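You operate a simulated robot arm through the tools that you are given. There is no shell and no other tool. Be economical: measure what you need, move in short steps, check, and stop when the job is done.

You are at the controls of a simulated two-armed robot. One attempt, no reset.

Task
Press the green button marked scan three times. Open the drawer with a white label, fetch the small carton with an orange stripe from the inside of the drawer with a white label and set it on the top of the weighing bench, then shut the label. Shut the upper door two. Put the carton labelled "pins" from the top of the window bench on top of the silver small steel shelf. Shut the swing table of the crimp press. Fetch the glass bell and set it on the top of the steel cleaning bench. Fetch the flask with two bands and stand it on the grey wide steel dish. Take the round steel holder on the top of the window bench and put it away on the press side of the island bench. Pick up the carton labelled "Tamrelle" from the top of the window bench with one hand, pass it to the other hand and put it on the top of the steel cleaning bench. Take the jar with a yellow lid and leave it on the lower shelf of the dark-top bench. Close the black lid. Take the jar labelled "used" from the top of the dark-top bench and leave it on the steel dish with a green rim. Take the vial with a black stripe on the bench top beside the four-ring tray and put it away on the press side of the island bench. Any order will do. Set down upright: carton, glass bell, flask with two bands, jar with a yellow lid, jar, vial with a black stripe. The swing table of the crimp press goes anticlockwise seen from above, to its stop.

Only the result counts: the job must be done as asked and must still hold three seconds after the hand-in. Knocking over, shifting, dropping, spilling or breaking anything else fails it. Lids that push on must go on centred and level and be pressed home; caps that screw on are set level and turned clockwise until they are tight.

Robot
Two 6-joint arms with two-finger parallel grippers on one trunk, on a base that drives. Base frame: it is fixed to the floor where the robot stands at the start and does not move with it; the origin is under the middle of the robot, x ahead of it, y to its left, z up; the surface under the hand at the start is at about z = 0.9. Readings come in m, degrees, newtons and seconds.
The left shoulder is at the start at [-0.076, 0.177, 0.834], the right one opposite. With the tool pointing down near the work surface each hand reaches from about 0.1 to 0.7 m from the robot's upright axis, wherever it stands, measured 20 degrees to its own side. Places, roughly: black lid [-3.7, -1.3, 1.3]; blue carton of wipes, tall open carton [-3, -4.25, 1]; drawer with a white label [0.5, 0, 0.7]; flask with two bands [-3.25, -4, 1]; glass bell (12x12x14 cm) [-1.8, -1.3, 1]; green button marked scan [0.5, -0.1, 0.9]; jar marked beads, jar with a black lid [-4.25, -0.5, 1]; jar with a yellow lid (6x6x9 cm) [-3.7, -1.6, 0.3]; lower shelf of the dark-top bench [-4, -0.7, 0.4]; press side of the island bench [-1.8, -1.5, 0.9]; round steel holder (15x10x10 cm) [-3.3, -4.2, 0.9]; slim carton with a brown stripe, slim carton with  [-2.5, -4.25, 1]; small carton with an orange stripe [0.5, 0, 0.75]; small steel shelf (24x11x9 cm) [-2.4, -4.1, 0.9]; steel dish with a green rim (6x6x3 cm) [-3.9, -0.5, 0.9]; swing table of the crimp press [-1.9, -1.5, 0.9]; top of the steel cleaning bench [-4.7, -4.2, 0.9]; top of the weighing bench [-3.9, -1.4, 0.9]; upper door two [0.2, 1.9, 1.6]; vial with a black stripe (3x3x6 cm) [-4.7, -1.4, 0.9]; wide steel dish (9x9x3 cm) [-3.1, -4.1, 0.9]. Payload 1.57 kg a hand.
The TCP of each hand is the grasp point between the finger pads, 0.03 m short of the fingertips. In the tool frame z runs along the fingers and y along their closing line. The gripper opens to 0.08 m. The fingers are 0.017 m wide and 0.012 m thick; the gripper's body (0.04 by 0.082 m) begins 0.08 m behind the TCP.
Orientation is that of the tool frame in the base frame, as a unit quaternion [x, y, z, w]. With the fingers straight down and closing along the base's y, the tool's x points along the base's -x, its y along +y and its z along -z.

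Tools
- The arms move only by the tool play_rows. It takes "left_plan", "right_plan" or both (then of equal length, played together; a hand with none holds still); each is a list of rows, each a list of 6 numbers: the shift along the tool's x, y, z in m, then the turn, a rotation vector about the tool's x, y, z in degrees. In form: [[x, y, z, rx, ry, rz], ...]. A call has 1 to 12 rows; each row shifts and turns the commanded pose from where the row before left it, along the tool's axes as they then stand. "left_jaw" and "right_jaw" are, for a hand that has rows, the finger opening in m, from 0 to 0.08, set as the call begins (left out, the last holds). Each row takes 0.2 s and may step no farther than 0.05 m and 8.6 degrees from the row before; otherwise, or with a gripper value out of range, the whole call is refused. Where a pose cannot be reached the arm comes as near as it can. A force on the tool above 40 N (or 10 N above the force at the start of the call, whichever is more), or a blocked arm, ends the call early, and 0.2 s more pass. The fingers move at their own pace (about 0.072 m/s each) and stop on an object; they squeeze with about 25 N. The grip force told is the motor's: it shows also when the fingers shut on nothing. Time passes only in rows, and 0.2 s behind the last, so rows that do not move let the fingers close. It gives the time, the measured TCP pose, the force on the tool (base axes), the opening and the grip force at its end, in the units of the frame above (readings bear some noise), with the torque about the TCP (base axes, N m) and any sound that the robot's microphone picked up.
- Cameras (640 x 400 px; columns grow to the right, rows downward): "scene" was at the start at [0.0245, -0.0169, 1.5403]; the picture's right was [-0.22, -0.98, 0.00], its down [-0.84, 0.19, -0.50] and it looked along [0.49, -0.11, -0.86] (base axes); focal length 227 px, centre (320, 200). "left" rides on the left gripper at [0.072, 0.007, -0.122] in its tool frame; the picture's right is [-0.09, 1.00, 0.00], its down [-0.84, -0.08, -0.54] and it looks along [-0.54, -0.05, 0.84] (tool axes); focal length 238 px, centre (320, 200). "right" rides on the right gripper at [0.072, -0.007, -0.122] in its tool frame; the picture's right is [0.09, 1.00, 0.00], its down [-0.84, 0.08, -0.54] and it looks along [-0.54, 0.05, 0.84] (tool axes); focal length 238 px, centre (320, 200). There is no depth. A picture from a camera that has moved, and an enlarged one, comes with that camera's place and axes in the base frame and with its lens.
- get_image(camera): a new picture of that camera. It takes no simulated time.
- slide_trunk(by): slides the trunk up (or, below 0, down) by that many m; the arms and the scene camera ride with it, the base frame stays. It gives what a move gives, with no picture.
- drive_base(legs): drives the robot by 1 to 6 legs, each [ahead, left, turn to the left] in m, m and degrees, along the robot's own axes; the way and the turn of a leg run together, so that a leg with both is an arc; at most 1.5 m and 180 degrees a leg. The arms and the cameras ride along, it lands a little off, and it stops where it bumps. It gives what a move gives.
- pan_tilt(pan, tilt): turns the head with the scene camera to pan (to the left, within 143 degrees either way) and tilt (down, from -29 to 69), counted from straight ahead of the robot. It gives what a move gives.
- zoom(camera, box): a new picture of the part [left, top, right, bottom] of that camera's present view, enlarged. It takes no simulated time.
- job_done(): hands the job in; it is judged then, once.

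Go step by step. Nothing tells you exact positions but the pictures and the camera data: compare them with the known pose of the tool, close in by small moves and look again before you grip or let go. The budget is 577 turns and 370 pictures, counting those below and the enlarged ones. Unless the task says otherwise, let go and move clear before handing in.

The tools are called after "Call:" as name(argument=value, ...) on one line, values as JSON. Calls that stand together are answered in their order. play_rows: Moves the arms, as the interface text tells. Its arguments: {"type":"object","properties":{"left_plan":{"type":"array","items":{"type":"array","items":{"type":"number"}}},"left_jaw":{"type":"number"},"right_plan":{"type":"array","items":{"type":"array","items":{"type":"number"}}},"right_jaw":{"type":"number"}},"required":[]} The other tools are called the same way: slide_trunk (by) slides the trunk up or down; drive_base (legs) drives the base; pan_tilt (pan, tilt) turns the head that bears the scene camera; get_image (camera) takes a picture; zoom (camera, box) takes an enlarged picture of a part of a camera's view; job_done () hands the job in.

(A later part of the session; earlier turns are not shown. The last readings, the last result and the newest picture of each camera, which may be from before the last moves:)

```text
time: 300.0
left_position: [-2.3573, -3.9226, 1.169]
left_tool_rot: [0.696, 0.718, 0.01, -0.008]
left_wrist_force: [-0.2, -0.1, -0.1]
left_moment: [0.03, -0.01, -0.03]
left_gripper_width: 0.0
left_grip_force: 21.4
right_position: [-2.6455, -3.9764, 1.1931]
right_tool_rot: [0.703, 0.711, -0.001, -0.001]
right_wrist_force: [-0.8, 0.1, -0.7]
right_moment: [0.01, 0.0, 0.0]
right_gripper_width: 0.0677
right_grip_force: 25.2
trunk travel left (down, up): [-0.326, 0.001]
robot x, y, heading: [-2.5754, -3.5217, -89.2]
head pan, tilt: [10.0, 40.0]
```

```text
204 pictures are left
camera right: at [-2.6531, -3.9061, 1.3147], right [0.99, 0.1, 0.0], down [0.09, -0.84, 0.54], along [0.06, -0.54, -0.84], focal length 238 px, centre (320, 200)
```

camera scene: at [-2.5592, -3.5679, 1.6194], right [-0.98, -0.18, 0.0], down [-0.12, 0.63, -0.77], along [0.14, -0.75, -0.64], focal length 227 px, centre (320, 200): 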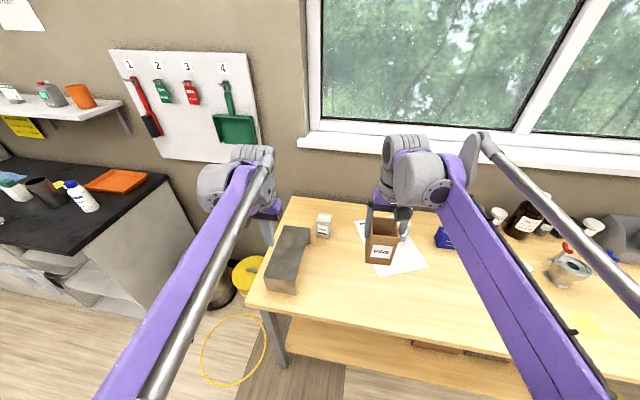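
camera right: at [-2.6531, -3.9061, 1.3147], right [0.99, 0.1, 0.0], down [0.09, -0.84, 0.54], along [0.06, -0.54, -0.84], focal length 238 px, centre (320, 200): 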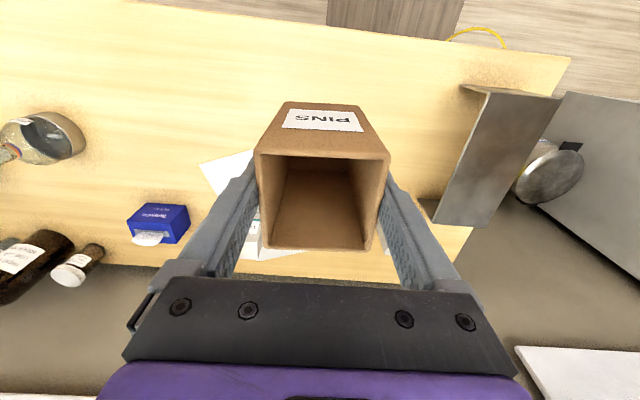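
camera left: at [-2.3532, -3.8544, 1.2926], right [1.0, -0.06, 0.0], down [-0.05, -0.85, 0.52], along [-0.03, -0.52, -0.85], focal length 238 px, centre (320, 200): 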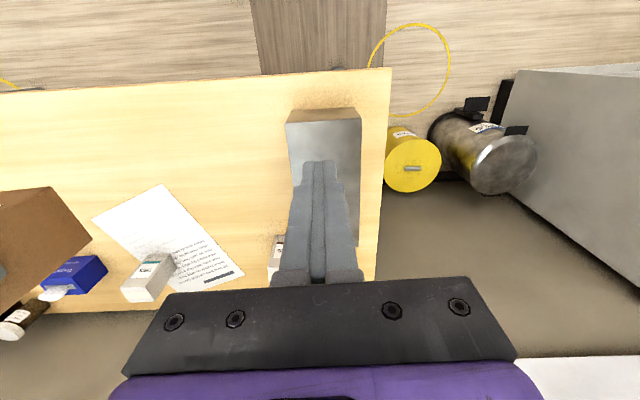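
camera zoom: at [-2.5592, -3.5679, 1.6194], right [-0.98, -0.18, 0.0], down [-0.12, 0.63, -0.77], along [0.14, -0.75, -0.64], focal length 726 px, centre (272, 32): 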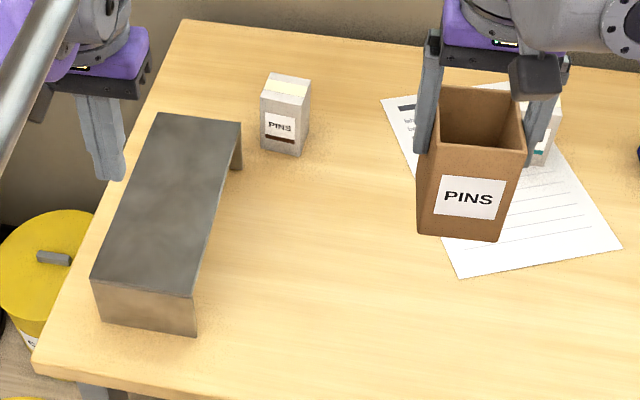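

There is a second, slim carton near the shelf whose label also looks like "PINS". I must read all the labels closely.

Call:
zoom(camera="scene", box=[310, 205, 350, 245])

Call:
zoom(camera="scene", box=[360, 225, 420, 270])

```text
10.00 times, centred on (330, 225) of scene
camera zoom: at [-2.5592, -3.5679, 1.6194], right [-0.98, -0.18, 0.0], down [-0.12, 0.63, -0.77], along [0.14, -0.75, -0.64], focal length 2269 px, centre (220, -50)
```

zoom: 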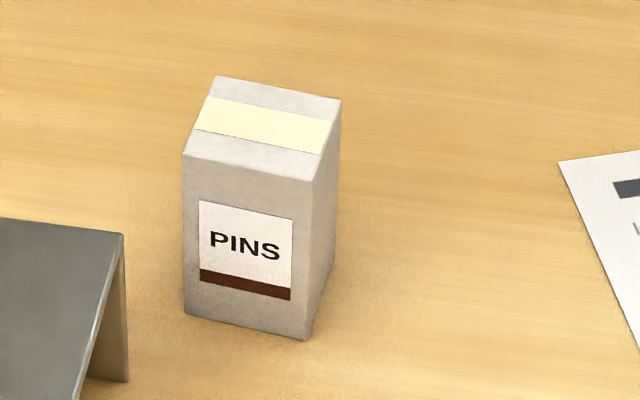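

```text
8.89 times, centred on (390, 248) of scene
camera zoom: at [-2.5592, -3.5679, 1.6194], right [-0.98, -0.18, 0.0], down [-0.12, 0.63, -0.77], along [0.14, -0.75, -0.64], focal length 2017 px, centre (-302, -222)
```

zoom: 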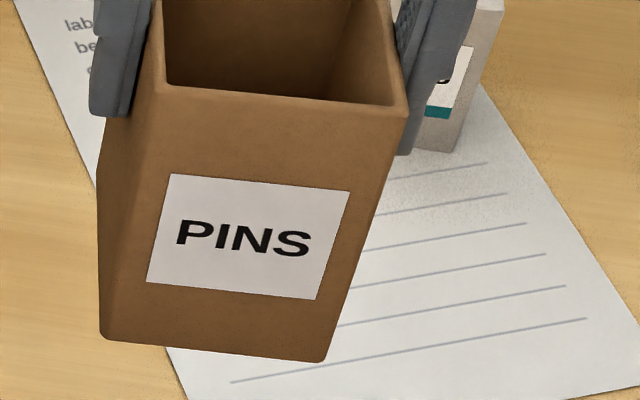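

Two cartons read "PINS". The place list pairs the label-referenced items: {blue wipes carton, tall open carton} for "Tamrelle" and {slim brown-stripe, slim other-stripe} for "pins". So the target must be the slim brown-stripe PINS carton, and the tall one goes back exactly where it stood (TCP -3.1533, -4.2286, 0.963).

Call:
drive_base(legs=[[0.05, -0.398, -0.5]])

Call:
pan_tilt(pan=0, tilt=30)

Call:
get_image(camera="scene")

```text
time: 304.0
left_position: [-2.7431, -3.9786, 1.1699]
left_tool_rot: [0.697, 0.717, 0.01, -0.008]
left_wrist_force: [-0.5, 0.4, -0.6]
left_moment: [0.03, -0.01, 0.0]
left_gripper_width: 0.0
left_grip_force: 21.4
right_position: [-3.0333, -4.032, 1.1929]
right_tool_rot: [0.704, 0.71, -0.001, -0.001]
right_wrist_force: [-0.5, 0.5, -0.8]
right_moment: [-0.01, 0.01, 0.03]
right_gripper_width: 0.0678
right_grip_force: 25.1
trunk travel left (down, up): [-0.326, 0.001]
robot x, y, heading: [-2.9611, -3.5787, -89.3]
head pan, tilt: [10.0, 40.0]
```

```text
time: 304.7
left_position: [-2.7434, -3.9777, 1.1703]
left_tool_rot: [0.697, 0.717, 0.01, -0.008]
left_wrist_force: [0.6, 0.4, 0.9]
left_moment: [0.01, -0.04, -0.01]
left_gripper_width: 0.0
left_grip_force: 21.5
right_position: [-3.0331, -4.0322, 1.1934]
right_tool_rot: [0.704, 0.71, 0.0, -0.001]
right_wrist_force: [1.0, 0.6, -0.2]
right_moment: [-0.01, -0.02, -0.02]
right_gripper_width: 0.0678
right_grip_force: 25.1
trunk travel left (down, up): [-0.326, 0.001]
robot x, y, heading: [-2.9594, -3.5765, -89.5]
head pan, tilt: [0.0, 30.0]
```

```text
201 pictures are left
camera scene: at [-2.9595, -3.6293, 1.6347], right [-1.0, -0.01, 0.0], down [0.0, 0.5, -0.87], along [0.01, -0.87, -0.5], focal length 227 px, centre (320, 200)
```

scene: 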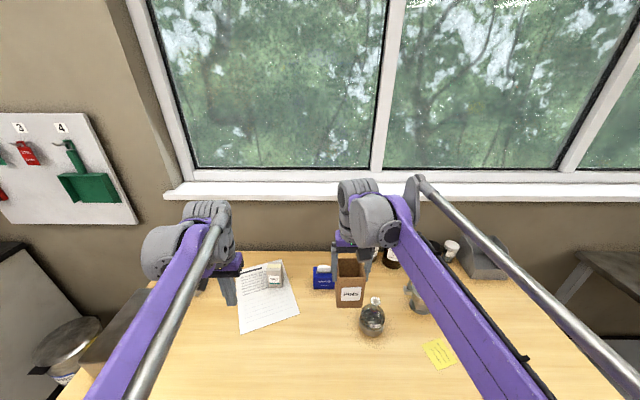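

Call:
play_rows(right_plan=[[-0.04, 0, 0.015, 0, 0, 0], [-0.04, 0, 0.015, 0, 0, 0], [-0.04, 0, 0.015, 0, 0, 0], [-0.04, 0, 0.015, 0, 0, 0], [-0.037, 0, 0.012, 0, 0, 0], [0, -0.03, 0, 0, 0, 0], [0, -0.03, 0, 0, 0, 0], [0, -0.03, 0, 0, 0, 0], [0, -0.03, 0, 0, 0, 0], [0, 0, 0, 0, 0, 0]])

```text
time: 306.9
left_position: [-2.7428, -3.9783, 1.1684]
left_tool_rot: [0.696, 0.718, 0.009, -0.009]
left_wrist_force: [0.4, 0.0, 1.0]
left_moment: [-0.03, -0.01, 0.01]
left_gripper_width: 0.0001
left_grip_force: 21.5
right_position: [-3.1483, -4.2281, 1.1206]
right_tool_rot: [0.704, 0.71, -0.001, 0.0]
right_wrist_force: [0.3, 0.7, -0.3]
right_moment: [0.02, -0.01, 0.0]
right_gripper_width: 0.0674
right_grip_force: 24.5
trunk travel left (down, up): [-0.326, 0.001]
robot x, y, heading: [-2.9604, -3.5805, -89.4]
head pan, tilt: [0.0, 30.0]
```

Call:
play_rows(right_plan=[[0, -0.004, 0.03, 0, 0, 0], [0, 0, 0.03, 0, 0, 0], [0, 0, 0.03, 0, 0, 0], [0, 0, 0.03, 0, 0, 0], [0, 0, 0.025, 0, 0, 0], [0, 0, 0, 0, 0, 0]])

Call:
play_rows(right_plan=[[0, 0, 0.004, 0, 0, 0], [0, 0, 0.003, 0, 0, 0], [0, 0, 0, 0, 0, 0]])

```text
time: 308.3
left_position: [-2.7425, -3.9778, 1.1681]
left_tool_rot: [0.696, 0.718, 0.011, -0.008]
left_wrist_force: [-1.0, 0.4, 0.1]
left_moment: [-0.02, 0.0, 0.0]
left_gripper_width: 0.0001
left_grip_force: 21.0
right_position: [-3.1545, -4.2293, 0.9758]
right_tool_rot: [0.704, 0.71, -0.001, 0.0]
right_wrist_force: [-0.1, 0.1, -0.3]
right_moment: [0.0, 0.0, 0.03]
right_gripper_width: 0.0675
right_grip_force: 25.0
trunk travel left (down, up): [-0.326, 0.001]
robot x, y, heading: [-2.9611, -3.5784, -89.2]
head pan, tilt: [0.0, 30.0]
```

```text
time: 309.1
left_position: [-2.7441, -3.9783, 1.1695]
left_tool_rot: [0.696, 0.718, 0.009, -0.009]
left_wrist_force: [-0.3, -0.2, 0.2]
left_moment: [-0.01, 0.0, -0.02]
left_gripper_width: 0.0
left_grip_force: 21.4
right_position: [-3.1548, -4.2304, 0.9706]
right_tool_rot: [0.704, 0.71, 0.0, 0.0]
right_wrist_force: [-0.1, -1.0, -0.8]
right_moment: [0.03, 0.01, 0.01]
right_gripper_width: 0.0672
right_grip_force: 25.1
trunk travel left (down, up): [-0.326, 0.001]
robot x, y, heading: [-2.96, -3.5767, -89.4]
head pan, tilt: [0.0, 30.0]
```

Call:
play_rows(right_plan=[[0, 0.001, 0.003, 0, 0, 0], [0.001, 0, 0.003, 0, 0, 0], [0, 0, 0, 0, 0, 0]])

Call:
get_image(camera="right")

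```text
time: 309.9
left_position: [-2.7432, -3.9777, 1.1696]
left_tool_rot: [0.697, 0.717, 0.011, -0.008]
left_wrist_force: [0.3, 0.1, -0.8]
left_moment: [0.03, -0.02, 0.02]
left_gripper_width: 0.0
left_grip_force: 21.1
right_position: [-3.1531, -4.2306, 0.9638]
right_tool_rot: [0.704, 0.71, -0.001, -0.001]
right_wrist_force: [0.1, -0.5, -0.3]
right_moment: [-0.01, 0.0, -0.01]
right_gripper_width: 0.0676
right_grip_force: 25.1
trunk travel left (down, up): [-0.326, 0.001]
robot x, y, heading: [-2.9567, -3.5839, -89.6]
head pan, tilt: [0.0, 30.0]
```

```text
200 pictures are left
camera right: at [-3.1605, -4.1585, 1.0847], right [0.99, 0.1, 0.0], down [0.09, -0.84, 0.54], along [0.05, -0.54, -0.84], focal length 238 px, centre (320, 200)
```

right: 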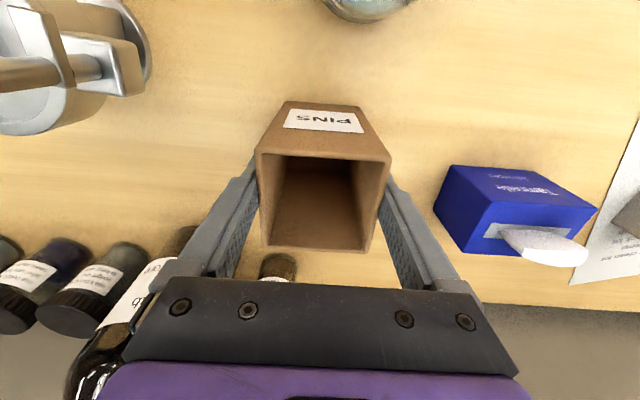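

Call:
play_rows(right_plan=[[0, 0.001, 0.002, 0, 0, 0], [0, 0, 0.001, 0, 0, 0], [0, 0, 0, 0, 0, 0]])

Call:
play_rows(right_plan=[[0, 0, 0.001, 0, 0, 0], [0, 0, 0.001, 0, 0, 0], [0, 0, 0, 0, 0, 0]])

```text
time: 310.7
left_position: [-2.7441, -3.9769, 1.1709]
left_tool_rot: [0.697, 0.717, 0.01, -0.008]
left_wrist_force: [0.6, -1.3, -0.1]
left_moment: [-0.03, -0.01, -0.01]
left_gripper_width: 0.0
left_grip_force: 21.3
right_position: [-3.1523, -4.2279, 0.9616]
right_tool_rot: [0.704, 0.71, -0.001, -0.001]
right_wrist_force: [-1.7, -4.0, 14.0]
right_moment: [-0.16, -0.06, 0.04]
right_gripper_width: 0.0673
right_grip_force: 25.1
trunk travel left (down, up): [-0.326, 0.001]
robot x, y, heading: [-2.9603, -3.5838, -89.8]
head pan, tilt: [0.0, 30.0]
```

```text
time: 311.5
left_position: [-2.7431, -3.9769, 1.1695]
left_tool_rot: [0.696, 0.717, 0.01, -0.008]
left_wrist_force: [-0.3, 0.6, 1.1]
left_moment: [-0.02, 0.03, -0.05]
left_gripper_width: 0.0
left_grip_force: 21.0
right_position: [-3.1522, -4.2276, 0.9598]
right_tool_rot: [0.704, 0.71, -0.002, 0.0]
right_wrist_force: [-1.2, -7.4, 23.5]
right_moment: [-0.03, -0.04, 0.09]
right_gripper_width: 0.0675
right_grip_force: 25.3
trunk travel left (down, up): [-0.326, 0.001]
robot x, y, heading: [-2.9567, -3.5836, -89.6]
head pan, tilt: [0.0, 30.0]
```

The tall carton is back on the table at its old spot. I'll unload, release, and rise.

Call:
play_rows(right_plan=[[0, 0, -0.002, 0, 0, 0], [0, 0, 0, 0, 0, 0]])

Call:
play_rows(right_plan=[[0, 0, 0, 0, 0, 0], [0, 0, 0, 0, 0, 0], [0, 0, -0.02, 0, 0, 0], [0, 0, -0.04, 0, 0, 0], [0, 0, -0.045, 0, 0, 0], [0, 0, -0.045, 0, 0, 0], [0, 0, 0, 0, 0, 0]], right_jaw=0.08)

Call:
get_image(camera="right")

```text
time: 312.1
left_position: [-2.743, -3.978, 1.1689]
left_tool_rot: [0.697, 0.717, 0.01, -0.008]
left_wrist_force: [-0.7, -0.4, 0.6]
left_moment: [-0.01, 0.02, 0.04]
left_gripper_width: 0.0
left_grip_force: 21.2
right_position: [-3.1523, -4.2266, 0.9609]
right_tool_rot: [0.704, 0.711, -0.001, -0.001]
right_wrist_force: [1.3, -3.9, 9.4]
right_moment: [-0.17, -0.11, -0.03]
right_gripper_width: 0.0675
right_grip_force: 25.0
trunk travel left (down, up): [-0.326, 0.001]
robot x, y, heading: [-2.9631, -3.579, -89.6]
head pan, tilt: [0.0, 30.0]
```

```text
time: 313.7
left_position: [-2.7428, -3.9786, 1.1699]
left_tool_rot: [0.697, 0.717, 0.011, -0.008]
left_wrist_force: [0.6, -0.2, -0.5]
left_moment: [0.01, 0.03, -0.01]
left_gripper_width: 0.0
left_grip_force: 21.1
right_position: [-3.1514, -4.2306, 1.1086]
right_tool_rot: [0.704, 0.71, -0.001, 0.0]
right_wrist_force: [-0.6, -0.7, -0.9]
right_moment: [0.03, 0.0, 0.0]
right_gripper_width: 0.0803
right_grip_force: 0.0
trunk travel left (down, up): [-0.326, 0.001]
robot x, y, heading: [-2.9635, -3.5841, -89.5]
head pan, tilt: [0.0, 30.0]
```

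```text
199 pictures are left
camera right: at [-3.1597, -4.1589, 1.2292], right [0.99, 0.1, 0.0], down [0.09, -0.84, 0.54], along [0.05, -0.54, -0.84], focal length 238 px, centre (320, 200)
```

right: 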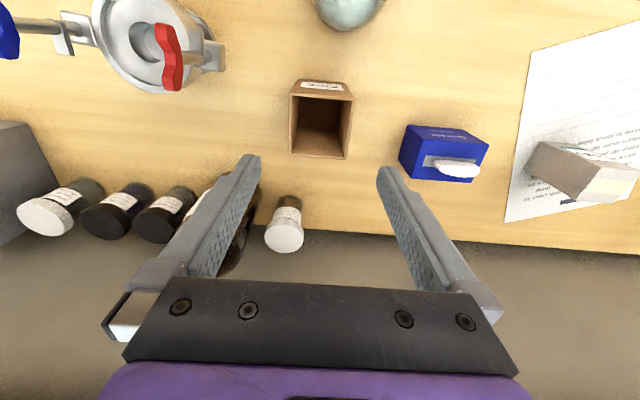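

The tall carton is back within about 2 mm. Now the Tamrelle carton is close by; I'll measure it.

Call:
zoom(camera="right", box=[370, 90, 530, 210])

Call:
zoom(camera="scene", box=[270, 230, 390, 330])

```text
3.33 times, centred on (450, 150) of right
camera zoom: at [-3.1597, -4.1589, 1.2292], right [0.99, 0.1, 0.0], down [0.09, -0.84, 0.54], along [0.05, -0.54, -0.84], focal length 794 px, centre (-113, 367)
```

zoom: 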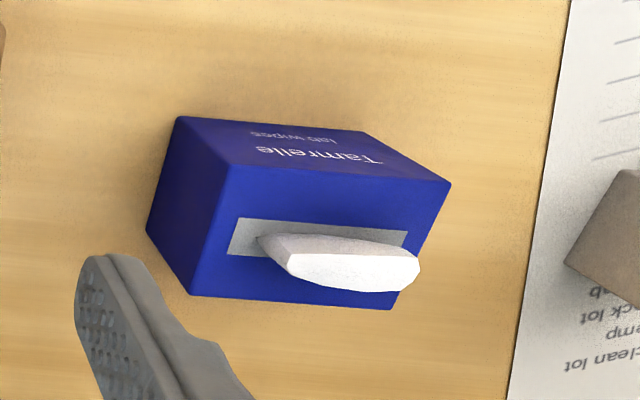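

```text
4.00 times, centred on (330, 280) of scene
camera zoom: at [-2.9595, -3.6295, 1.6347], right [-1.0, -0.01, 0.0], down [0.0, 0.5, -0.87], along [0.01, -0.87, -0.5], focal length 908 px, centre (280, -120)
```

zoom: 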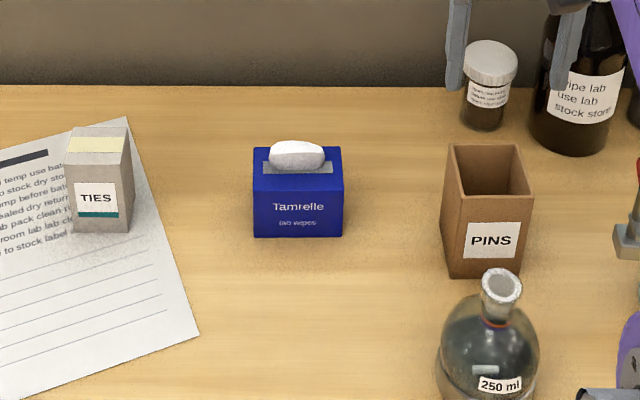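

Tamrelle spans x -3.018..-2.934, y -4.246..-4.303, top 0.928 (8.5 × 5.7 × 6.7 cm). I'll grip it across its depth from above with the right hand yawed 90°, then pass it to the left. Sidestepping and yawing.

Call:
drive_base(legs=[[0, 0.13, 0]])

Call:
play_rows(right_plan=[[0, 0, 0, 0, 0, -8.2], [0, 0, 0, 0, 0, -8.2], [0, 0, 0, 0, 0, -8.2], [0, 0, 0, 0, 0, -8.2], [0, 0, 0, 0, 0, -8.2], [0, 0, 0, 0, 0, -8.2], [0, 0, 0, 0, 0, -8.2], [0, 0, 0, 0, 0, -8.2], [0, 0, 0, 0, 0, -8.2], [0, 0, 0, 0, 0, -8.2], [0, 0, 0, 0, 0, -8.0]])

Call:
get_image(camera="right")

```text
time: 315.5
left_position: [-2.6123, -3.9783, 1.1686]
left_tool_rot: [0.696, 0.718, 0.01, -0.008]
left_wrist_force: [-0.5, 0.8, -0.2]
left_moment: [0.01, 0.03, 0.02]
left_gripper_width: 0.0
left_grip_force: 21.1
right_position: [-3.0227, -4.2291, 1.1082]
right_tool_rot: [0.705, 0.71, -0.001, 0.0]
right_wrist_force: [-0.5, -0.3, -0.6]
right_moment: [0.01, -0.05, 0.0]
right_gripper_width: 0.0802
right_grip_force: 0.0
trunk travel left (down, up): [-0.326, 0.001]
robot x, y, heading: [-2.828, -3.5803, -89.3]
head pan, tilt: [0.0, 30.0]
```

```text
time: 317.9
left_position: [-2.6127, -3.9778, 1.1693]
left_tool_rot: [0.696, 0.718, 0.01, -0.008]
left_wrist_force: [0.3, -0.7, -0.1]
left_moment: [0.02, -0.03, -0.01]
left_gripper_width: 0.0
left_grip_force: 21.4
right_position: [-3.0225, -4.2271, 1.1077]
right_tool_rot: [-0.005, 1.0, 0.0, -0.001]
right_wrist_force: [-0.4, 0.1, 0.4]
right_moment: [-0.02, -0.02, -0.02]
right_gripper_width: 0.0801
right_grip_force: 0.1
trunk travel left (down, up): [-0.326, 0.001]
robot x, y, heading: [-2.8313, -3.5804, -89.2]
head pan, tilt: [0.0, 30.0]
```

```text
196 pictures are left
camera right: at [-3.0938, -4.2373, 1.2286], right [-0.1, 0.99, 0.0], down [0.84, 0.09, 0.54], along [0.54, 0.06, -0.84], focal length 238 px, centre (320, 200)
```

right: 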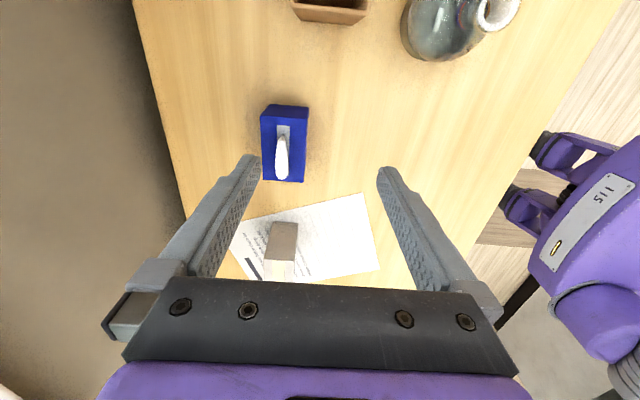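

Call:
play_rows(right_plan=[[-0.01, -0.012, 0.03, 0, 0, 0], [-0.01, -0.012, 0.03, 0, 0, 0], [-0.0045, -0.012, 0.03, 0, 0, 0], [0, -0.0105, 0.02, 0, 0, 0], [0, 0, 0, 0, 0, 0]])

Call:
get_image(camera="right")

```text
time: 319.1
left_position: [-2.6138, -3.9758, 1.169]
left_tool_rot: [0.697, 0.717, 0.01, -0.009]
left_wrist_force: [-0.1, 0.1, 0.3]
left_moment: [0.0, 0.02, 0.0]
left_gripper_width: 0.0001
left_grip_force: 20.9
right_position: [-2.9968, -4.2765, 0.9954]
right_tool_rot: [-0.004, 1.0, 0.001, -0.001]
right_wrist_force: [0.0, 0.8, 0.5]
right_moment: [-0.01, 0.01, 0.0]
right_gripper_width: 0.0801
right_grip_force: 0.0
trunk travel left (down, up): [-0.326, 0.001]
robot x, y, heading: [-2.8257, -3.5801, -89.6]
head pan, tilt: [0.0, 30.0]
```

```text
195 pictures are left
camera right: at [-3.0682, -4.2843, 1.1167], right [-0.1, 0.99, 0.0], down [0.84, 0.08, 0.54], along [0.54, 0.05, -0.84], focal length 238 px, centre (320, 200)
```

right: 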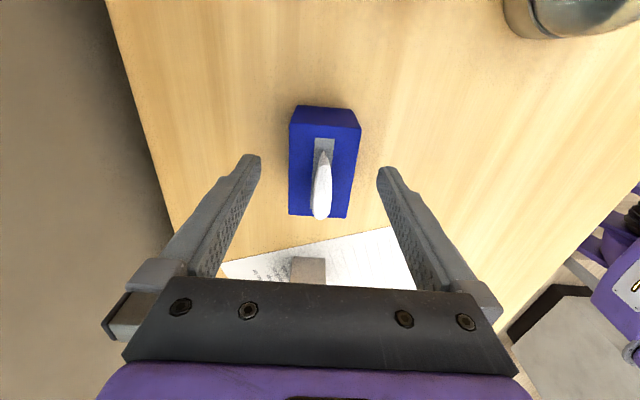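

Call:
play_rows(right_plan=[[0, 0.004, 0.03, 0, 0, 0], [0, 0, 0.03, 0, 0, 0], [0, 0, 0.025, 0, 0, 0], [0, 0, 0.01, 0, 0, 0], [0, 0, 0, 0, 0, 0]])

Call:
get_image(camera="right")

```text
time: 320.3
left_position: [-2.6135, -3.9784, 1.1697]
left_tool_rot: [0.697, 0.717, 0.011, -0.009]
left_wrist_force: [0.0, 0.1, -0.3]
left_moment: [-0.01, -0.02, -0.02]
left_gripper_width: 0.0002
left_grip_force: 21.3
right_position: [-2.9994, -4.2711, 0.9038]
right_tool_rot: [-0.004, 1.0, 0.0, -0.001]
right_wrist_force: [-0.8, -0.8, 0.2]
right_moment: [0.01, 0.02, -0.02]
right_gripper_width: 0.0801
right_grip_force: 0.1
trunk travel left (down, up): [-0.326, 0.001]
robot x, y, heading: [-2.8302, -3.5781, -89.3]
head pan, tilt: [0.0, 30.0]
```

```text
194 pictures are left
camera right: at [-3.0708, -4.2804, 1.025], right [-0.1, 0.99, 0.0], down [0.84, 0.08, 0.54], along [0.54, 0.05, -0.84], focal length 238 px, centre (320, 200)
```

right: 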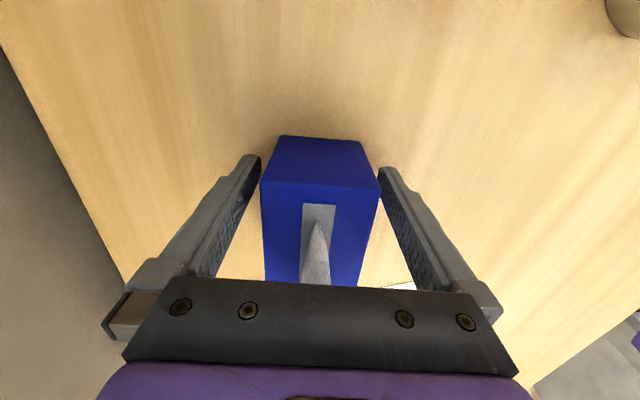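

Call:
play_rows(right_plan=[[0, 0, 0, 0, 0, 0], [0, 0, 0, 0, 0, 0], [0, 0, 0, 0, 0, 0]], right_jaw=0)

Call:
play_rows(right_plan=[[0, 0, -0.005, 0, 0, 0], [0, 0, -0.01, 0, 0, 0], [0, 0, -0.02, 0, 0, 0], [0, 0, -0.025, 0, 0, 0], [0, 0, -0.025, 0, 0, 0], [0, 0, -0.025, 0, 0, 0], [0, 0, 0, 0, 0, 0]])

Call:
zoom(camera="scene", box=[300, 220, 420, 320])

```text
time: 321.1
left_position: [-2.6142, -3.9767, 1.1684]
left_tool_rot: [0.696, 0.718, 0.01, -0.008]
left_wrist_force: [-0.4, 0.2, -0.2]
left_moment: [-0.02, 0.0, 0.0]
left_gripper_width: 0.0
left_grip_force: 20.8
right_position: [-2.9997, -4.2723, 0.904]
right_tool_rot: [-0.004, 1.0, 0.0, -0.001]
right_wrist_force: [-0.3, -0.3, 0.3]
right_moment: [0.01, -0.01, 0.0]
right_gripper_width: 0.0579
right_grip_force: 25.1
trunk travel left (down, up): [-0.326, 0.001]
robot x, y, heading: [-2.8291, -3.5772, -89.7]
head pan, tilt: [0.0, 30.0]
```

```text
time: 322.7
left_position: [-2.6123, -3.9772, 1.1691]
left_tool_rot: [0.696, 0.718, 0.011, -0.009]
left_wrist_force: [0.9, -0.3, 0.2]
left_moment: [0.0, -0.02, 0.02]
left_gripper_width: 0.0
left_grip_force: 21.4
right_position: [-2.9986, -4.272, 1.011]
right_tool_rot: [-0.005, 1.0, -0.001, -0.001]
right_wrist_force: [-0.7, 0.4, -1.0]
right_moment: [0.02, 0.03, 0.0]
right_gripper_width: 0.0577
right_grip_force: 24.9
trunk travel left (down, up): [-0.326, 0.001]
robot x, y, heading: [-2.8315, -3.5797, -89.6]
head pan, tilt: [0.0, 30.0]
```

```text
4.00 times, centred on (360, 270) of scene
camera zoom: at [-2.8288, -3.6284, 1.6347], right [-1.0, -0.01, 0.0], down [0.0, 0.5, -0.87], along [0.01, -0.87, -0.5], focal length 908 px, centre (160, -80)
```

zoom: 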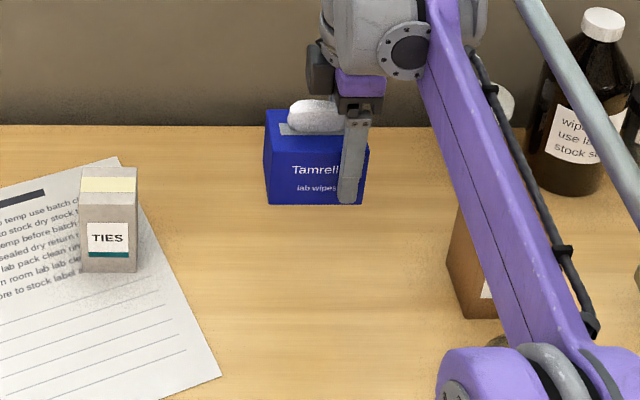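

Held by its right end. I'll bring it up and back in front of me, while the left hand moves left and yaws for the handover.

Call:
play_rows(right_plan=[[0, 0.02, -0.025, 0, 0, 0], [0, 0.03, -0.02, 0, 0, 0], [-0.01, 0.035, -0.015, 0, 0, 0], [-0.015, 0.035, -0.01, 0, 0, 0], [-0.02, 0.035, -0.01, 0, 0, 0], [-0.02, 0.035, -0.01, 0, 0, 0], [-0.02, 0.03, 0, 0, 0, 0], [-0.02, 0.03, 0, 0, 0, 0], [-0.02, 0.02, 0, 0, 0, 0], [-0.02, 0.01, 0, 0, 0, 0], [0, 0, 0, 0, 0, 0]], left_plan=[[0, 0.01, 0, 0, 0, -8.2], [0, 0.01, 0, 0, 0, -8.2], [0, 0.01, 0, 0, 0, -8.2], [0, 0.01, 0, 0, 0, -8.2], [0, 0, 0, 0, 0, -8.2], [0, 0, 0, 0, 0, -8.2], [0, 0, 0, 0, 0, -8.2], [0, 0, 0, 0, 0, -8.2], [0, 0, 0, 0, 0, -8.2], [0, 0, 0, 0, 0, -8.2], [0, 0, 0, 0, 0, -8.0]], left_jaw=0.08)

Call:
drive_base(legs=[[-0.2, 0, 0]])

Call:
get_image(camera="scene")

```text
time: 325.1
left_position: [-2.5762, -3.9676, 1.1695]
left_tool_rot: [-0.015, 1.0, 0.013, 0.001]
left_wrist_force: [-0.3, 0.5, -0.3]
left_moment: [-0.05, 0.0, 0.03]
left_gripper_width: 0.0801
left_grip_force: 0.0
right_position: [-2.8569, -3.991, 1.1029]
right_tool_rot: [-0.004, 1.0, 0.0, -0.001]
right_wrist_force: [-0.1, 0.0, -0.9]
right_moment: [0.0, 0.0, -0.02]
right_gripper_width: 0.0578
right_grip_force: 25.5
trunk travel left (down, up): [-0.326, 0.001]
robot x, y, heading: [-2.8349, -3.5776, -89.6]
head pan, tilt: [0.0, 30.0]
```

```text
time: 326.7
left_position: [-2.5774, -3.77, 1.1692]
left_tool_rot: [-0.015, 1.0, 0.014, 0.002]
left_wrist_force: [-0.5, 0.1, 0.7]
left_moment: [0.03, -0.04, 0.0]
left_gripper_width: 0.0798
left_grip_force: 0.1
right_position: [-2.8568, -3.792, 1.1025]
right_tool_rot: [-0.005, 1.0, 0.0, -0.001]
right_wrist_force: [-0.4, 0.4, -2.2]
right_moment: [-0.03, 0.05, -0.01]
right_gripper_width: 0.0575
right_grip_force: 25.0
trunk travel left (down, up): [-0.326, 0.001]
robot x, y, heading: [-2.8291, -3.3791, -89.6]
head pan, tilt: [0.0, 30.0]
```

```text
192 pictures are left
camera scene: at [-2.8303, -3.4303, 1.6349], right [-1.0, -0.01, 0.0], down [0.0, 0.5, -0.87], along [0.01, -0.87, -0.5], focal length 227 px, centre (320, 200)
```

scene: 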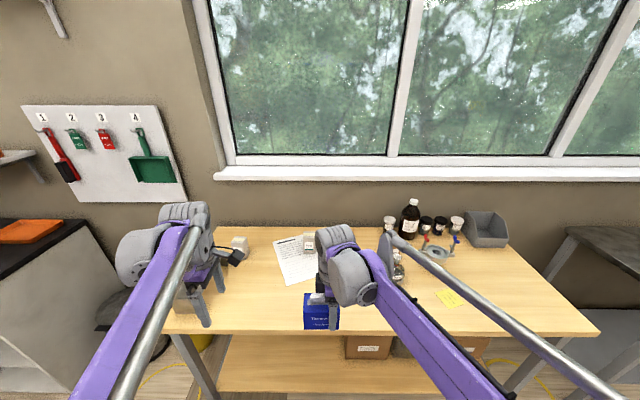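

Now I'll tilt the left hand 45° so it points right-down toward the carton's free end, and stage it.

Call:
play_rows(left_plan=[[0, 0, 0, 0, 7.5, 0], [0, 0, 0, 0, 7.5, 0], [0, 0, 0, 0, 7.5, 0], [0, 0, 0, 0, 7.5, 0], [0, 0, 0, 0, 7.5, 0], [0, 0, 0, 0, 7.5, 0], [0.03, -0.005, 0.02, 0, 0, 0], [0.03, -0.006, 0.02, 0, 0, 0], [0.03, -0.006, 0.025, 0, 0, 0], [0.022, -0.005, 0.025, 0, 0, 0], [0, 0, 0, 0, 0, 0]])

Call:
get_image(camera="left")

Call:
zoom(camera="scene", box=[230, 230, 420, 350])

```text
time: 329.1
left_position: [-2.7169, -3.7949, 1.1844]
left_tool_rot: [-0.018, 0.924, 0.008, -0.382]
left_wrist_force: [0.7, -0.4, -0.5]
left_moment: [0.0, 0.02, -0.01]
left_gripper_width: 0.0798
left_grip_force: 0.2
right_position: [-2.8579, -3.7916, 1.1038]
right_tool_rot: [-0.005, 1.0, 0.0, -0.001]
right_wrist_force: [0.8, 0.0, -1.9]
right_moment: [0.0, 0.03, -0.04]
right_gripper_width: 0.0575
right_grip_force: 25.2
trunk travel left (down, up): [-0.326, 0.001]
robot x, y, heading: [-2.8292, -3.379, -89.4]
head pan, tilt: [0.0, 30.0]
```

```text
191 pictures are left
camera left: at [-2.6822, -3.791, 1.3208], right [0.04, 1.0, -0.04], down [0.98, -0.04, -0.21], along [-0.21, -0.03, -0.98], focal length 238 px, centre (320, 200)
```

left: 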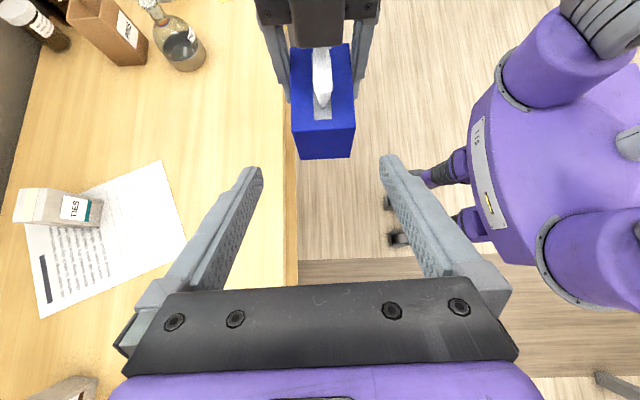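

```text
3.33 times, centred on (325, 290) of scene
camera zoom: at [-2.8297, -3.4294, 1.6347], right [-1.0, -0.01, 0.0], down [0.0, 0.5, -0.87], along [0.01, -0.87, -0.5], focal length 756 px, centre (303, -100)
```

zoom: 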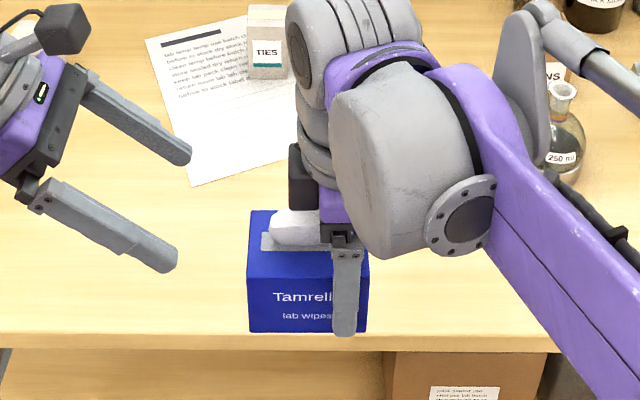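

The left hand is aligned with the free end. Approaching along its axis.

Call:
play_rows(left_plan=[[0.001, 0.001, 0.03, 0, 0, 0], [0.001, 0.001, 0.03, 0, 0, 0], [0.001, 0.001, 0.03, 0, 0, 0], [0, 0, 0, 0, 0, 0]])

Call:
get_image(camera="left")

Call:
zoom(camera="scene", box=[230, 230, 420, 350])

```text
time: 330.1
left_position: [-2.7863, -3.7933, 1.1212]
left_tool_rot: [-0.018, 0.924, 0.008, -0.381]
left_wrist_force: [0.1, 0.5, 0.3]
left_moment: [-0.02, 0.01, 0.02]
left_gripper_width: 0.08
left_grip_force: 0.1
right_position: [-2.8592, -3.7916, 1.103]
right_tool_rot: [-0.004, 1.0, -0.001, -0.001]
right_wrist_force: [-0.4, 0.6, -1.3]
right_moment: [0.05, 0.05, 0.0]
right_gripper_width: 0.0575
right_grip_force: 25.0
trunk travel left (down, up): [-0.326, 0.001]
robot x, y, heading: [-2.8299, -3.3807, -89.7]
head pan, tilt: [0.0, 30.0]
```

```text
189 pictures are left
camera left: at [-2.7512, -3.7892, 1.2584], right [0.04, 1.0, -0.04], down [0.98, -0.04, -0.21], along [-0.21, -0.03, -0.98], focal length 238 px, centre (320, 200)
```

left: 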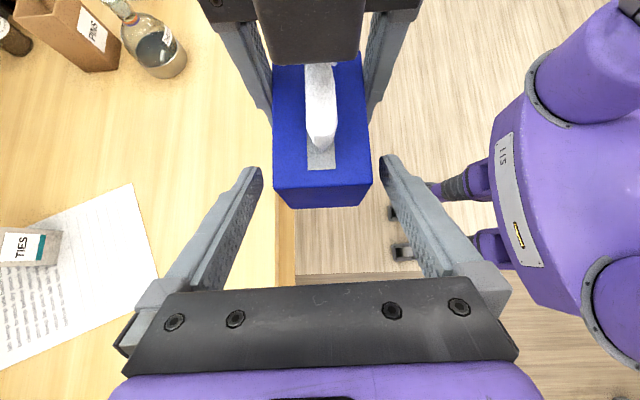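

```text
3.33 times, centred on (325, 290) of scene
camera zoom: at [-2.8301, -3.4293, 1.6347], right [-1.0, -0.01, 0.0], down [0.0, 0.5, -0.87], along [0.01, -0.87, -0.5], focal length 756 px, centre (303, -100)
```

zoom: 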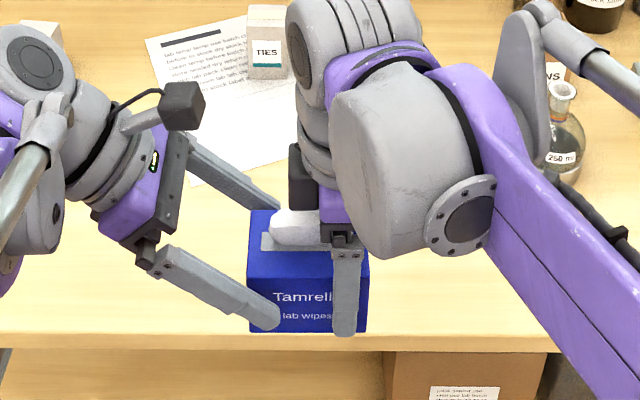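

Call:
play_rows(left_plan=[[0.002, 0.001, 0.018, 0, 0, 0], [0, 0, 0, 0, 0, 0]])

Call:
play_rows(left_plan=[[0, 0, 0, 0, 0, 0], [0, 0, 0, 0, 0, 0], [0, 0, 0, 0, 0, 0]], left_jaw=0)

Call:
get_image(camera="left")

```text
time: 330.7
left_position: [-2.7992, -3.7925, 1.1115]
left_tool_rot: [-0.02, 0.924, 0.007, -0.381]
left_wrist_force: [0.2, 0.6, -0.4]
left_moment: [0.01, 0.02, -0.03]
left_gripper_width: 0.0797
left_grip_force: 0.0
right_position: [-2.8578, -3.7917, 1.103]
right_tool_rot: [-0.004, 1.0, 0.0, -0.001]
right_wrist_force: [0.2, -0.4, -1.0]
right_moment: [-0.01, 0.07, 0.01]
right_gripper_width: 0.058
right_grip_force: 24.8
trunk travel left (down, up): [-0.326, 0.001]
robot x, y, heading: [-2.8284, -3.3807, -89.8]
head pan, tilt: [0.0, 30.0]
```

```text
time: 331.5
left_position: [-2.7996, -3.792, 1.1111]
left_tool_rot: [-0.019, 0.924, 0.006, -0.382]
left_wrist_force: [-0.6, 3.4, 0.4]
left_moment: [-0.25, -0.02, 0.02]
left_gripper_width: 0.0583
left_grip_force: 25.3
right_position: [-2.8582, -3.7928, 1.1034]
right_tool_rot: [-0.004, 1.0, 0.0, -0.001]
right_wrist_force: [0.4, -3.8, -0.5]
right_moment: [0.29, 0.01, -0.22]
right_gripper_width: 0.0579
right_grip_force: 25.0
trunk travel left (down, up): [-0.326, 0.001]
robot x, y, heading: [-2.834, -3.3796, -89.7]
head pan, tilt: [0.0, 30.0]
```

```text
187 pictures are left
camera left: at [-2.7656, -3.7878, 1.2486], right [0.04, 1.0, -0.04], down [0.98, -0.04, -0.21], along [-0.21, -0.03, -0.98], focal length 238 px, centre (320, 200)
```

left: 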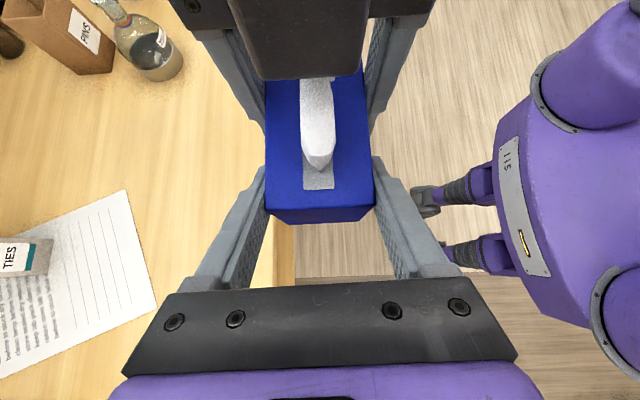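

Both hands hold it. Releasing the right hand and lifting it off.

Call:
play_rows(right_plan=[[0, 0, 0, 0, 0, 0], [0, 0, 0, 0, 0, 0], [0, 0, -0.02, 0, 0, 0], [0, 0, -0.03, 0, 0, 0], [0.01, 0, -0.04, 0, 0, 0], [0.03, 0, -0.03, 0, 0, 0], [0.04, 0, 0, 0, 0, 0], [0.04, 0, 0, 0, 0, 0], [0.04, 0, 0, 0, 0, 0]], right_jaw=0.08)

Call:
get_image(camera="left")

Call:
get_image(camera="scene")

```text
time: 333.5
left_position: [-2.8014, -3.7916, 1.1123]
left_tool_rot: [-0.019, 0.924, 0.007, -0.382]
left_wrist_force: [0.5, -1.1, -0.1]
left_moment: [0.0, -0.03, -0.01]
left_gripper_width: 0.0578
left_grip_force: 25.4
right_position: [-3.019, -3.7908, 1.2256]
right_tool_rot: [-0.004, 1.0, 0.0, 0.0]
right_wrist_force: [-1.7, 0.5, 0.5]
right_moment: [0.0, -0.01, 0.02]
right_gripper_width: 0.08
right_grip_force: 0.1
trunk travel left (down, up): [-0.326, 0.001]
robot x, y, heading: [-2.8289, -3.3796, -89.5]
head pan, tilt: [0.0, 30.0]
```

```text
186 pictures are left
camera left: at [-2.7663, -3.7878, 1.2487], right [0.04, 1.0, -0.04], down [0.98, -0.04, -0.21], along [-0.21, -0.03, -0.98], focal length 238 px, centre (320, 200)
```

left: 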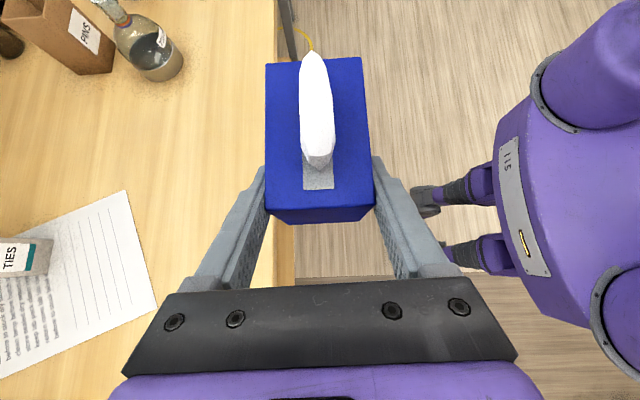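

```text
185 pictures are left
camera scene: at [-2.8314, -3.4293, 1.6347], right [-1.0, -0.01, 0.0], down [0.0, 0.5, -0.87], along [0.01, -0.87, -0.5], focal length 227 px, centre (320, 200)
```

scene: 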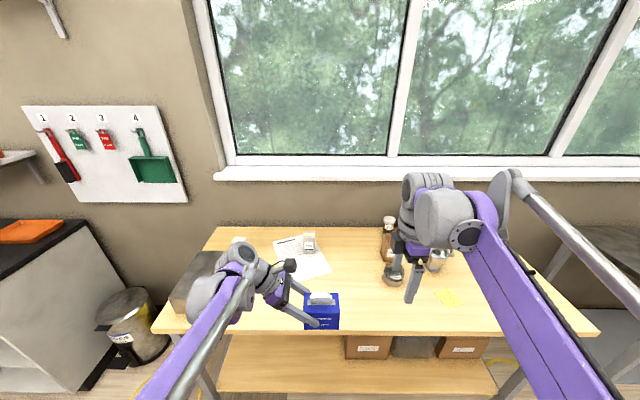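

The handover worked; Tamrelle is in the left hand. With the right hand free, I'll do the slim PINS carton at about (-2.4515, -4.232) next, then the steel shelf (top centre -2.357, -4.05, z 0.951). I'll move the left hand aside and restore the right hand's yaw.

Call:
play_rows(left_plan=[[-0.02, 0, -0.03, 0, 0, 0], [-0.0235, 0, -0.0353, 0, 0, 0], [-0.0235, 0, -0.0353, 0, 0, 0], [-0.0235, 0, -0.0353, 0, 0, 0], [-0.0235, 0, -0.0353, 0, 0, 0], [-0.02, 0, -0.03, 0, 0, 0], [0, 0, 0, 0, 0, 0], [0, 0, 0, 0, 0, 0], [0, 0, 0, 0, 0, 0], [0, 0, 0, 0, 0, 0], [0, 0, 0, 0, 0, 0]], right_plan=[[0, 0, 0, 0, 0, 8.2], [0, 0, 0, 0, 0, 8.2], [0, 0, 0, 0, 0, 8.2], [0, 0, 0, 0, 0, 8.2], [0, 0, 0, 0, 0, 8.2], [0, 0, 0, 0, 0, 8.2], [0, 0, 0, 0, 0, 8.2], [0, 0, 0, 0, 0, 8.2], [0, 0, 0, 0, 0, 8.2], [0, 0, 0, 0, 0, 8.2], [0, 0, 0, 0, 0, 8.0]])

Call:
drive_base(legs=[[0, 0.5, 0], [0.16, 0, 0]])

Call:
get_image(camera="scene")

Call:
get_image(camera="right")

```text
time: 335.9
left_position: [-2.5642, -3.7865, 1.1626]
left_tool_rot: [-0.019, 0.924, 0.007, -0.381]
left_wrist_force: [0.6, 0.2, -0.9]
left_moment: [0.0, -0.05, -0.01]
left_gripper_width: 0.0581
left_grip_force: 24.9
right_position: [-3.0175, -3.7928, 1.2223]
right_tool_rot: [0.705, 0.709, -0.001, 0.0]
right_wrist_force: [0.6, -0.3, -0.6]
right_moment: [0.0, 0.03, -0.03]
right_gripper_width: 0.0799
right_grip_force: 0.1
trunk travel left (down, up): [-0.326, 0.001]
robot x, y, heading: [-2.8322, -3.3787, -89.8]
head pan, tilt: [0.0, 30.0]
```

```text
time: 341.8
left_position: [-2.0631, -3.9376, 1.1621]
left_tool_rot: [-0.02, 0.924, 0.007, -0.382]
left_wrist_force: [0.2, -0.5, -0.3]
left_moment: [-0.02, -0.04, -0.03]
left_gripper_width: 0.0576
left_grip_force: 25.0
right_position: [-2.5186, -3.9451, 1.2229]
right_tool_rot: [0.703, 0.711, -0.001, -0.002]
right_wrist_force: [-0.5, -0.6, 0.8]
right_moment: [0.01, -0.03, 0.01]
right_gripper_width: 0.0803
right_grip_force: 0.0
trunk travel left (down, up): [-0.326, 0.001]
robot x, y, heading: [-2.334, -3.5325, -89.0]
head pan, tilt: [0.0, 30.0]
```

```text
184 pictures are left
camera scene: at [-2.3304, -3.5818, 1.6345], right [-1.0, -0.01, 0.0], down [-0.01, 0.5, -0.87], along [0.01, -0.87, -0.5], focal length 227 px, centre (320, 200)
```

scene: 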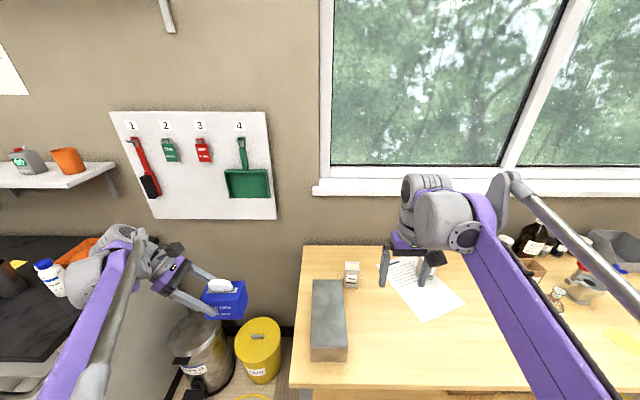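

```text
183 pictures are left
camera right: at [-2.525, -3.8746, 1.344], right [0.99, 0.1, 0.0], down [0.09, -0.84, 0.54], along [0.05, -0.54, -0.84], focal length 238 px, centre (320, 200)
```

right: 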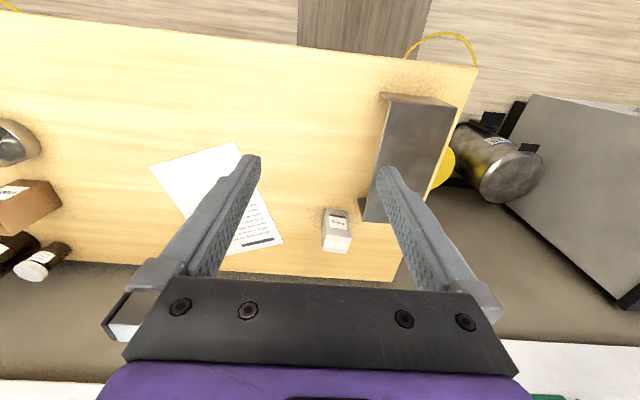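

Call:
play_rows(right_plan=[[-0.036, 0.008, 0.02, 0, 0, 0], [-0.036, 0.008, 0.02, 0, 0, 0], [-0.036, 0.008, 0.02, 0, 0, 0], [-0.036, 0.008, 0.02, 0, 0, 0], [-0.036, 0.008, 0.02, 0, 0, 0], [-0.036, 0.008, 0.02, 0, 0, 0], [-0.036, 0.008, 0.02, 0, 0, 0], [-0.034, 0.006, 0.02, 0, 0, 0], [0, 0, 0, 0, 0, 0]])

Call:
get_image(camera="right")

```text
time: 343.8
left_position: [-2.0634, -3.9386, 1.162]
left_tool_rot: [-0.02, 0.924, 0.006, -0.382]
left_wrist_force: [-0.2, 0.5, -1.9]
left_moment: [-0.03, -0.07, 0.03]
left_gripper_width: 0.0579
left_grip_force: 25.3
right_position: [-2.4508, -4.2232, 1.0681]
right_tool_rot: [0.703, 0.711, -0.001, 0.001]
right_wrist_force: [-0.2, -0.1, -0.7]
right_moment: [-0.03, -0.02, -0.01]
right_gripper_width: 0.08
right_grip_force: 0.1
right hand out of reach, approached as far as the arm can: row 8
trunk travel left (down, up): [-0.326, 0.001]
robot x, y, heading: [-2.3306, -3.5348, -89.3]
head pan, tilt: [0.0, 30.0]
```

```text
182 pictures are left
camera right: at [-2.4587, -4.1531, 1.1888], right [0.99, 0.1, 0.0], down [0.09, -0.84, 0.54], along [0.05, -0.54, -0.84], focal length 238 px, centre (320, 200)
```

right: 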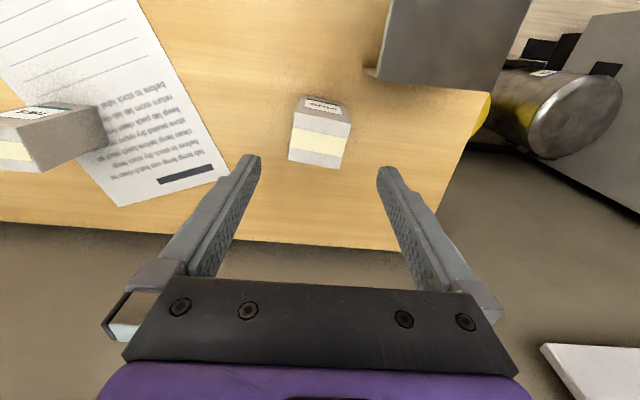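

Call:
drive_base(legs=[[0.02, 0, 0]])

Call:
play_rows(right_plan=[[0.01, -0.002, 0.03, 0, 0, 0], [0, 0, 0.03, 0, 0, 0], [0, 0, 0.02, 0, 0, 0], [0, 0, 0, 0, 0, 0]])

Call:
get_image(camera="right")

```text
time: 344.6
left_position: [-2.0626, -3.9557, 1.161]
left_tool_rot: [-0.02, 0.924, 0.006, -0.382]
left_wrist_force: [-1.7, 0.3, -1.2]
left_moment: [-0.02, -0.03, 0.01]
left_gripper_width: 0.0578
left_grip_force: 25.3
right_position: [-2.4518, -4.2425, 1.0677]
right_tool_rot: [0.703, 0.711, -0.002, 0.0]
right_wrist_force: [-0.3, 0.4, 0.3]
right_moment: [-0.05, 0.02, 0.01]
right_gripper_width: 0.0799
right_grip_force: 0.0
trunk travel left (down, up): [-0.326, 0.001]
robot x, y, heading: [-2.3307, -3.5546, -89.5]
head pan, tilt: [0.0, 30.0]
```

```text
time: 345.6
left_position: [-2.0622, -3.9582, 1.162]
left_tool_rot: [-0.02, 0.924, 0.007, -0.381]
left_wrist_force: [0.6, 0.1, -0.9]
left_moment: [0.0, -0.03, -0.01]
left_gripper_width: 0.0575
left_grip_force: 24.5
right_position: [-2.4543, -4.2328, 0.9873]
right_tool_rot: [0.703, 0.711, -0.001, 0.0]
right_wrist_force: [-0.5, -0.5, 0.5]
right_moment: [0.0, 0.03, 0.03]
right_gripper_width: 0.0802
right_grip_force: 0.1
trunk travel left (down, up): [-0.326, 0.001]
robot x, y, heading: [-2.3266, -3.5519, -89.3]
head pan, tilt: [0.0, 30.0]
```

```text
181 pictures are left
camera right: at [-2.4623, -4.1614, 1.109], right [0.99, 0.1, 0.0], down [0.09, -0.84, 0.54], along [0.05, -0.54, -0.84], focal length 238 px, centre (320, 200)
```

right: 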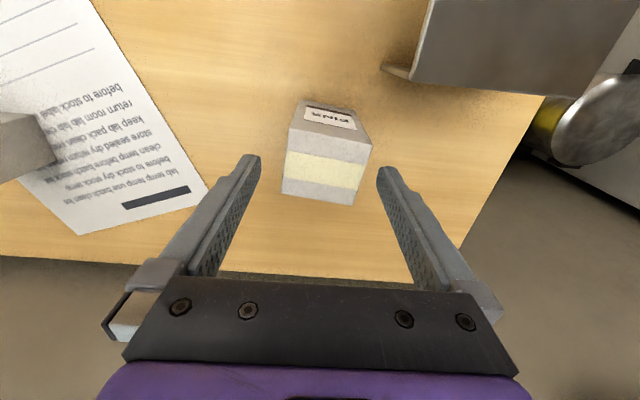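

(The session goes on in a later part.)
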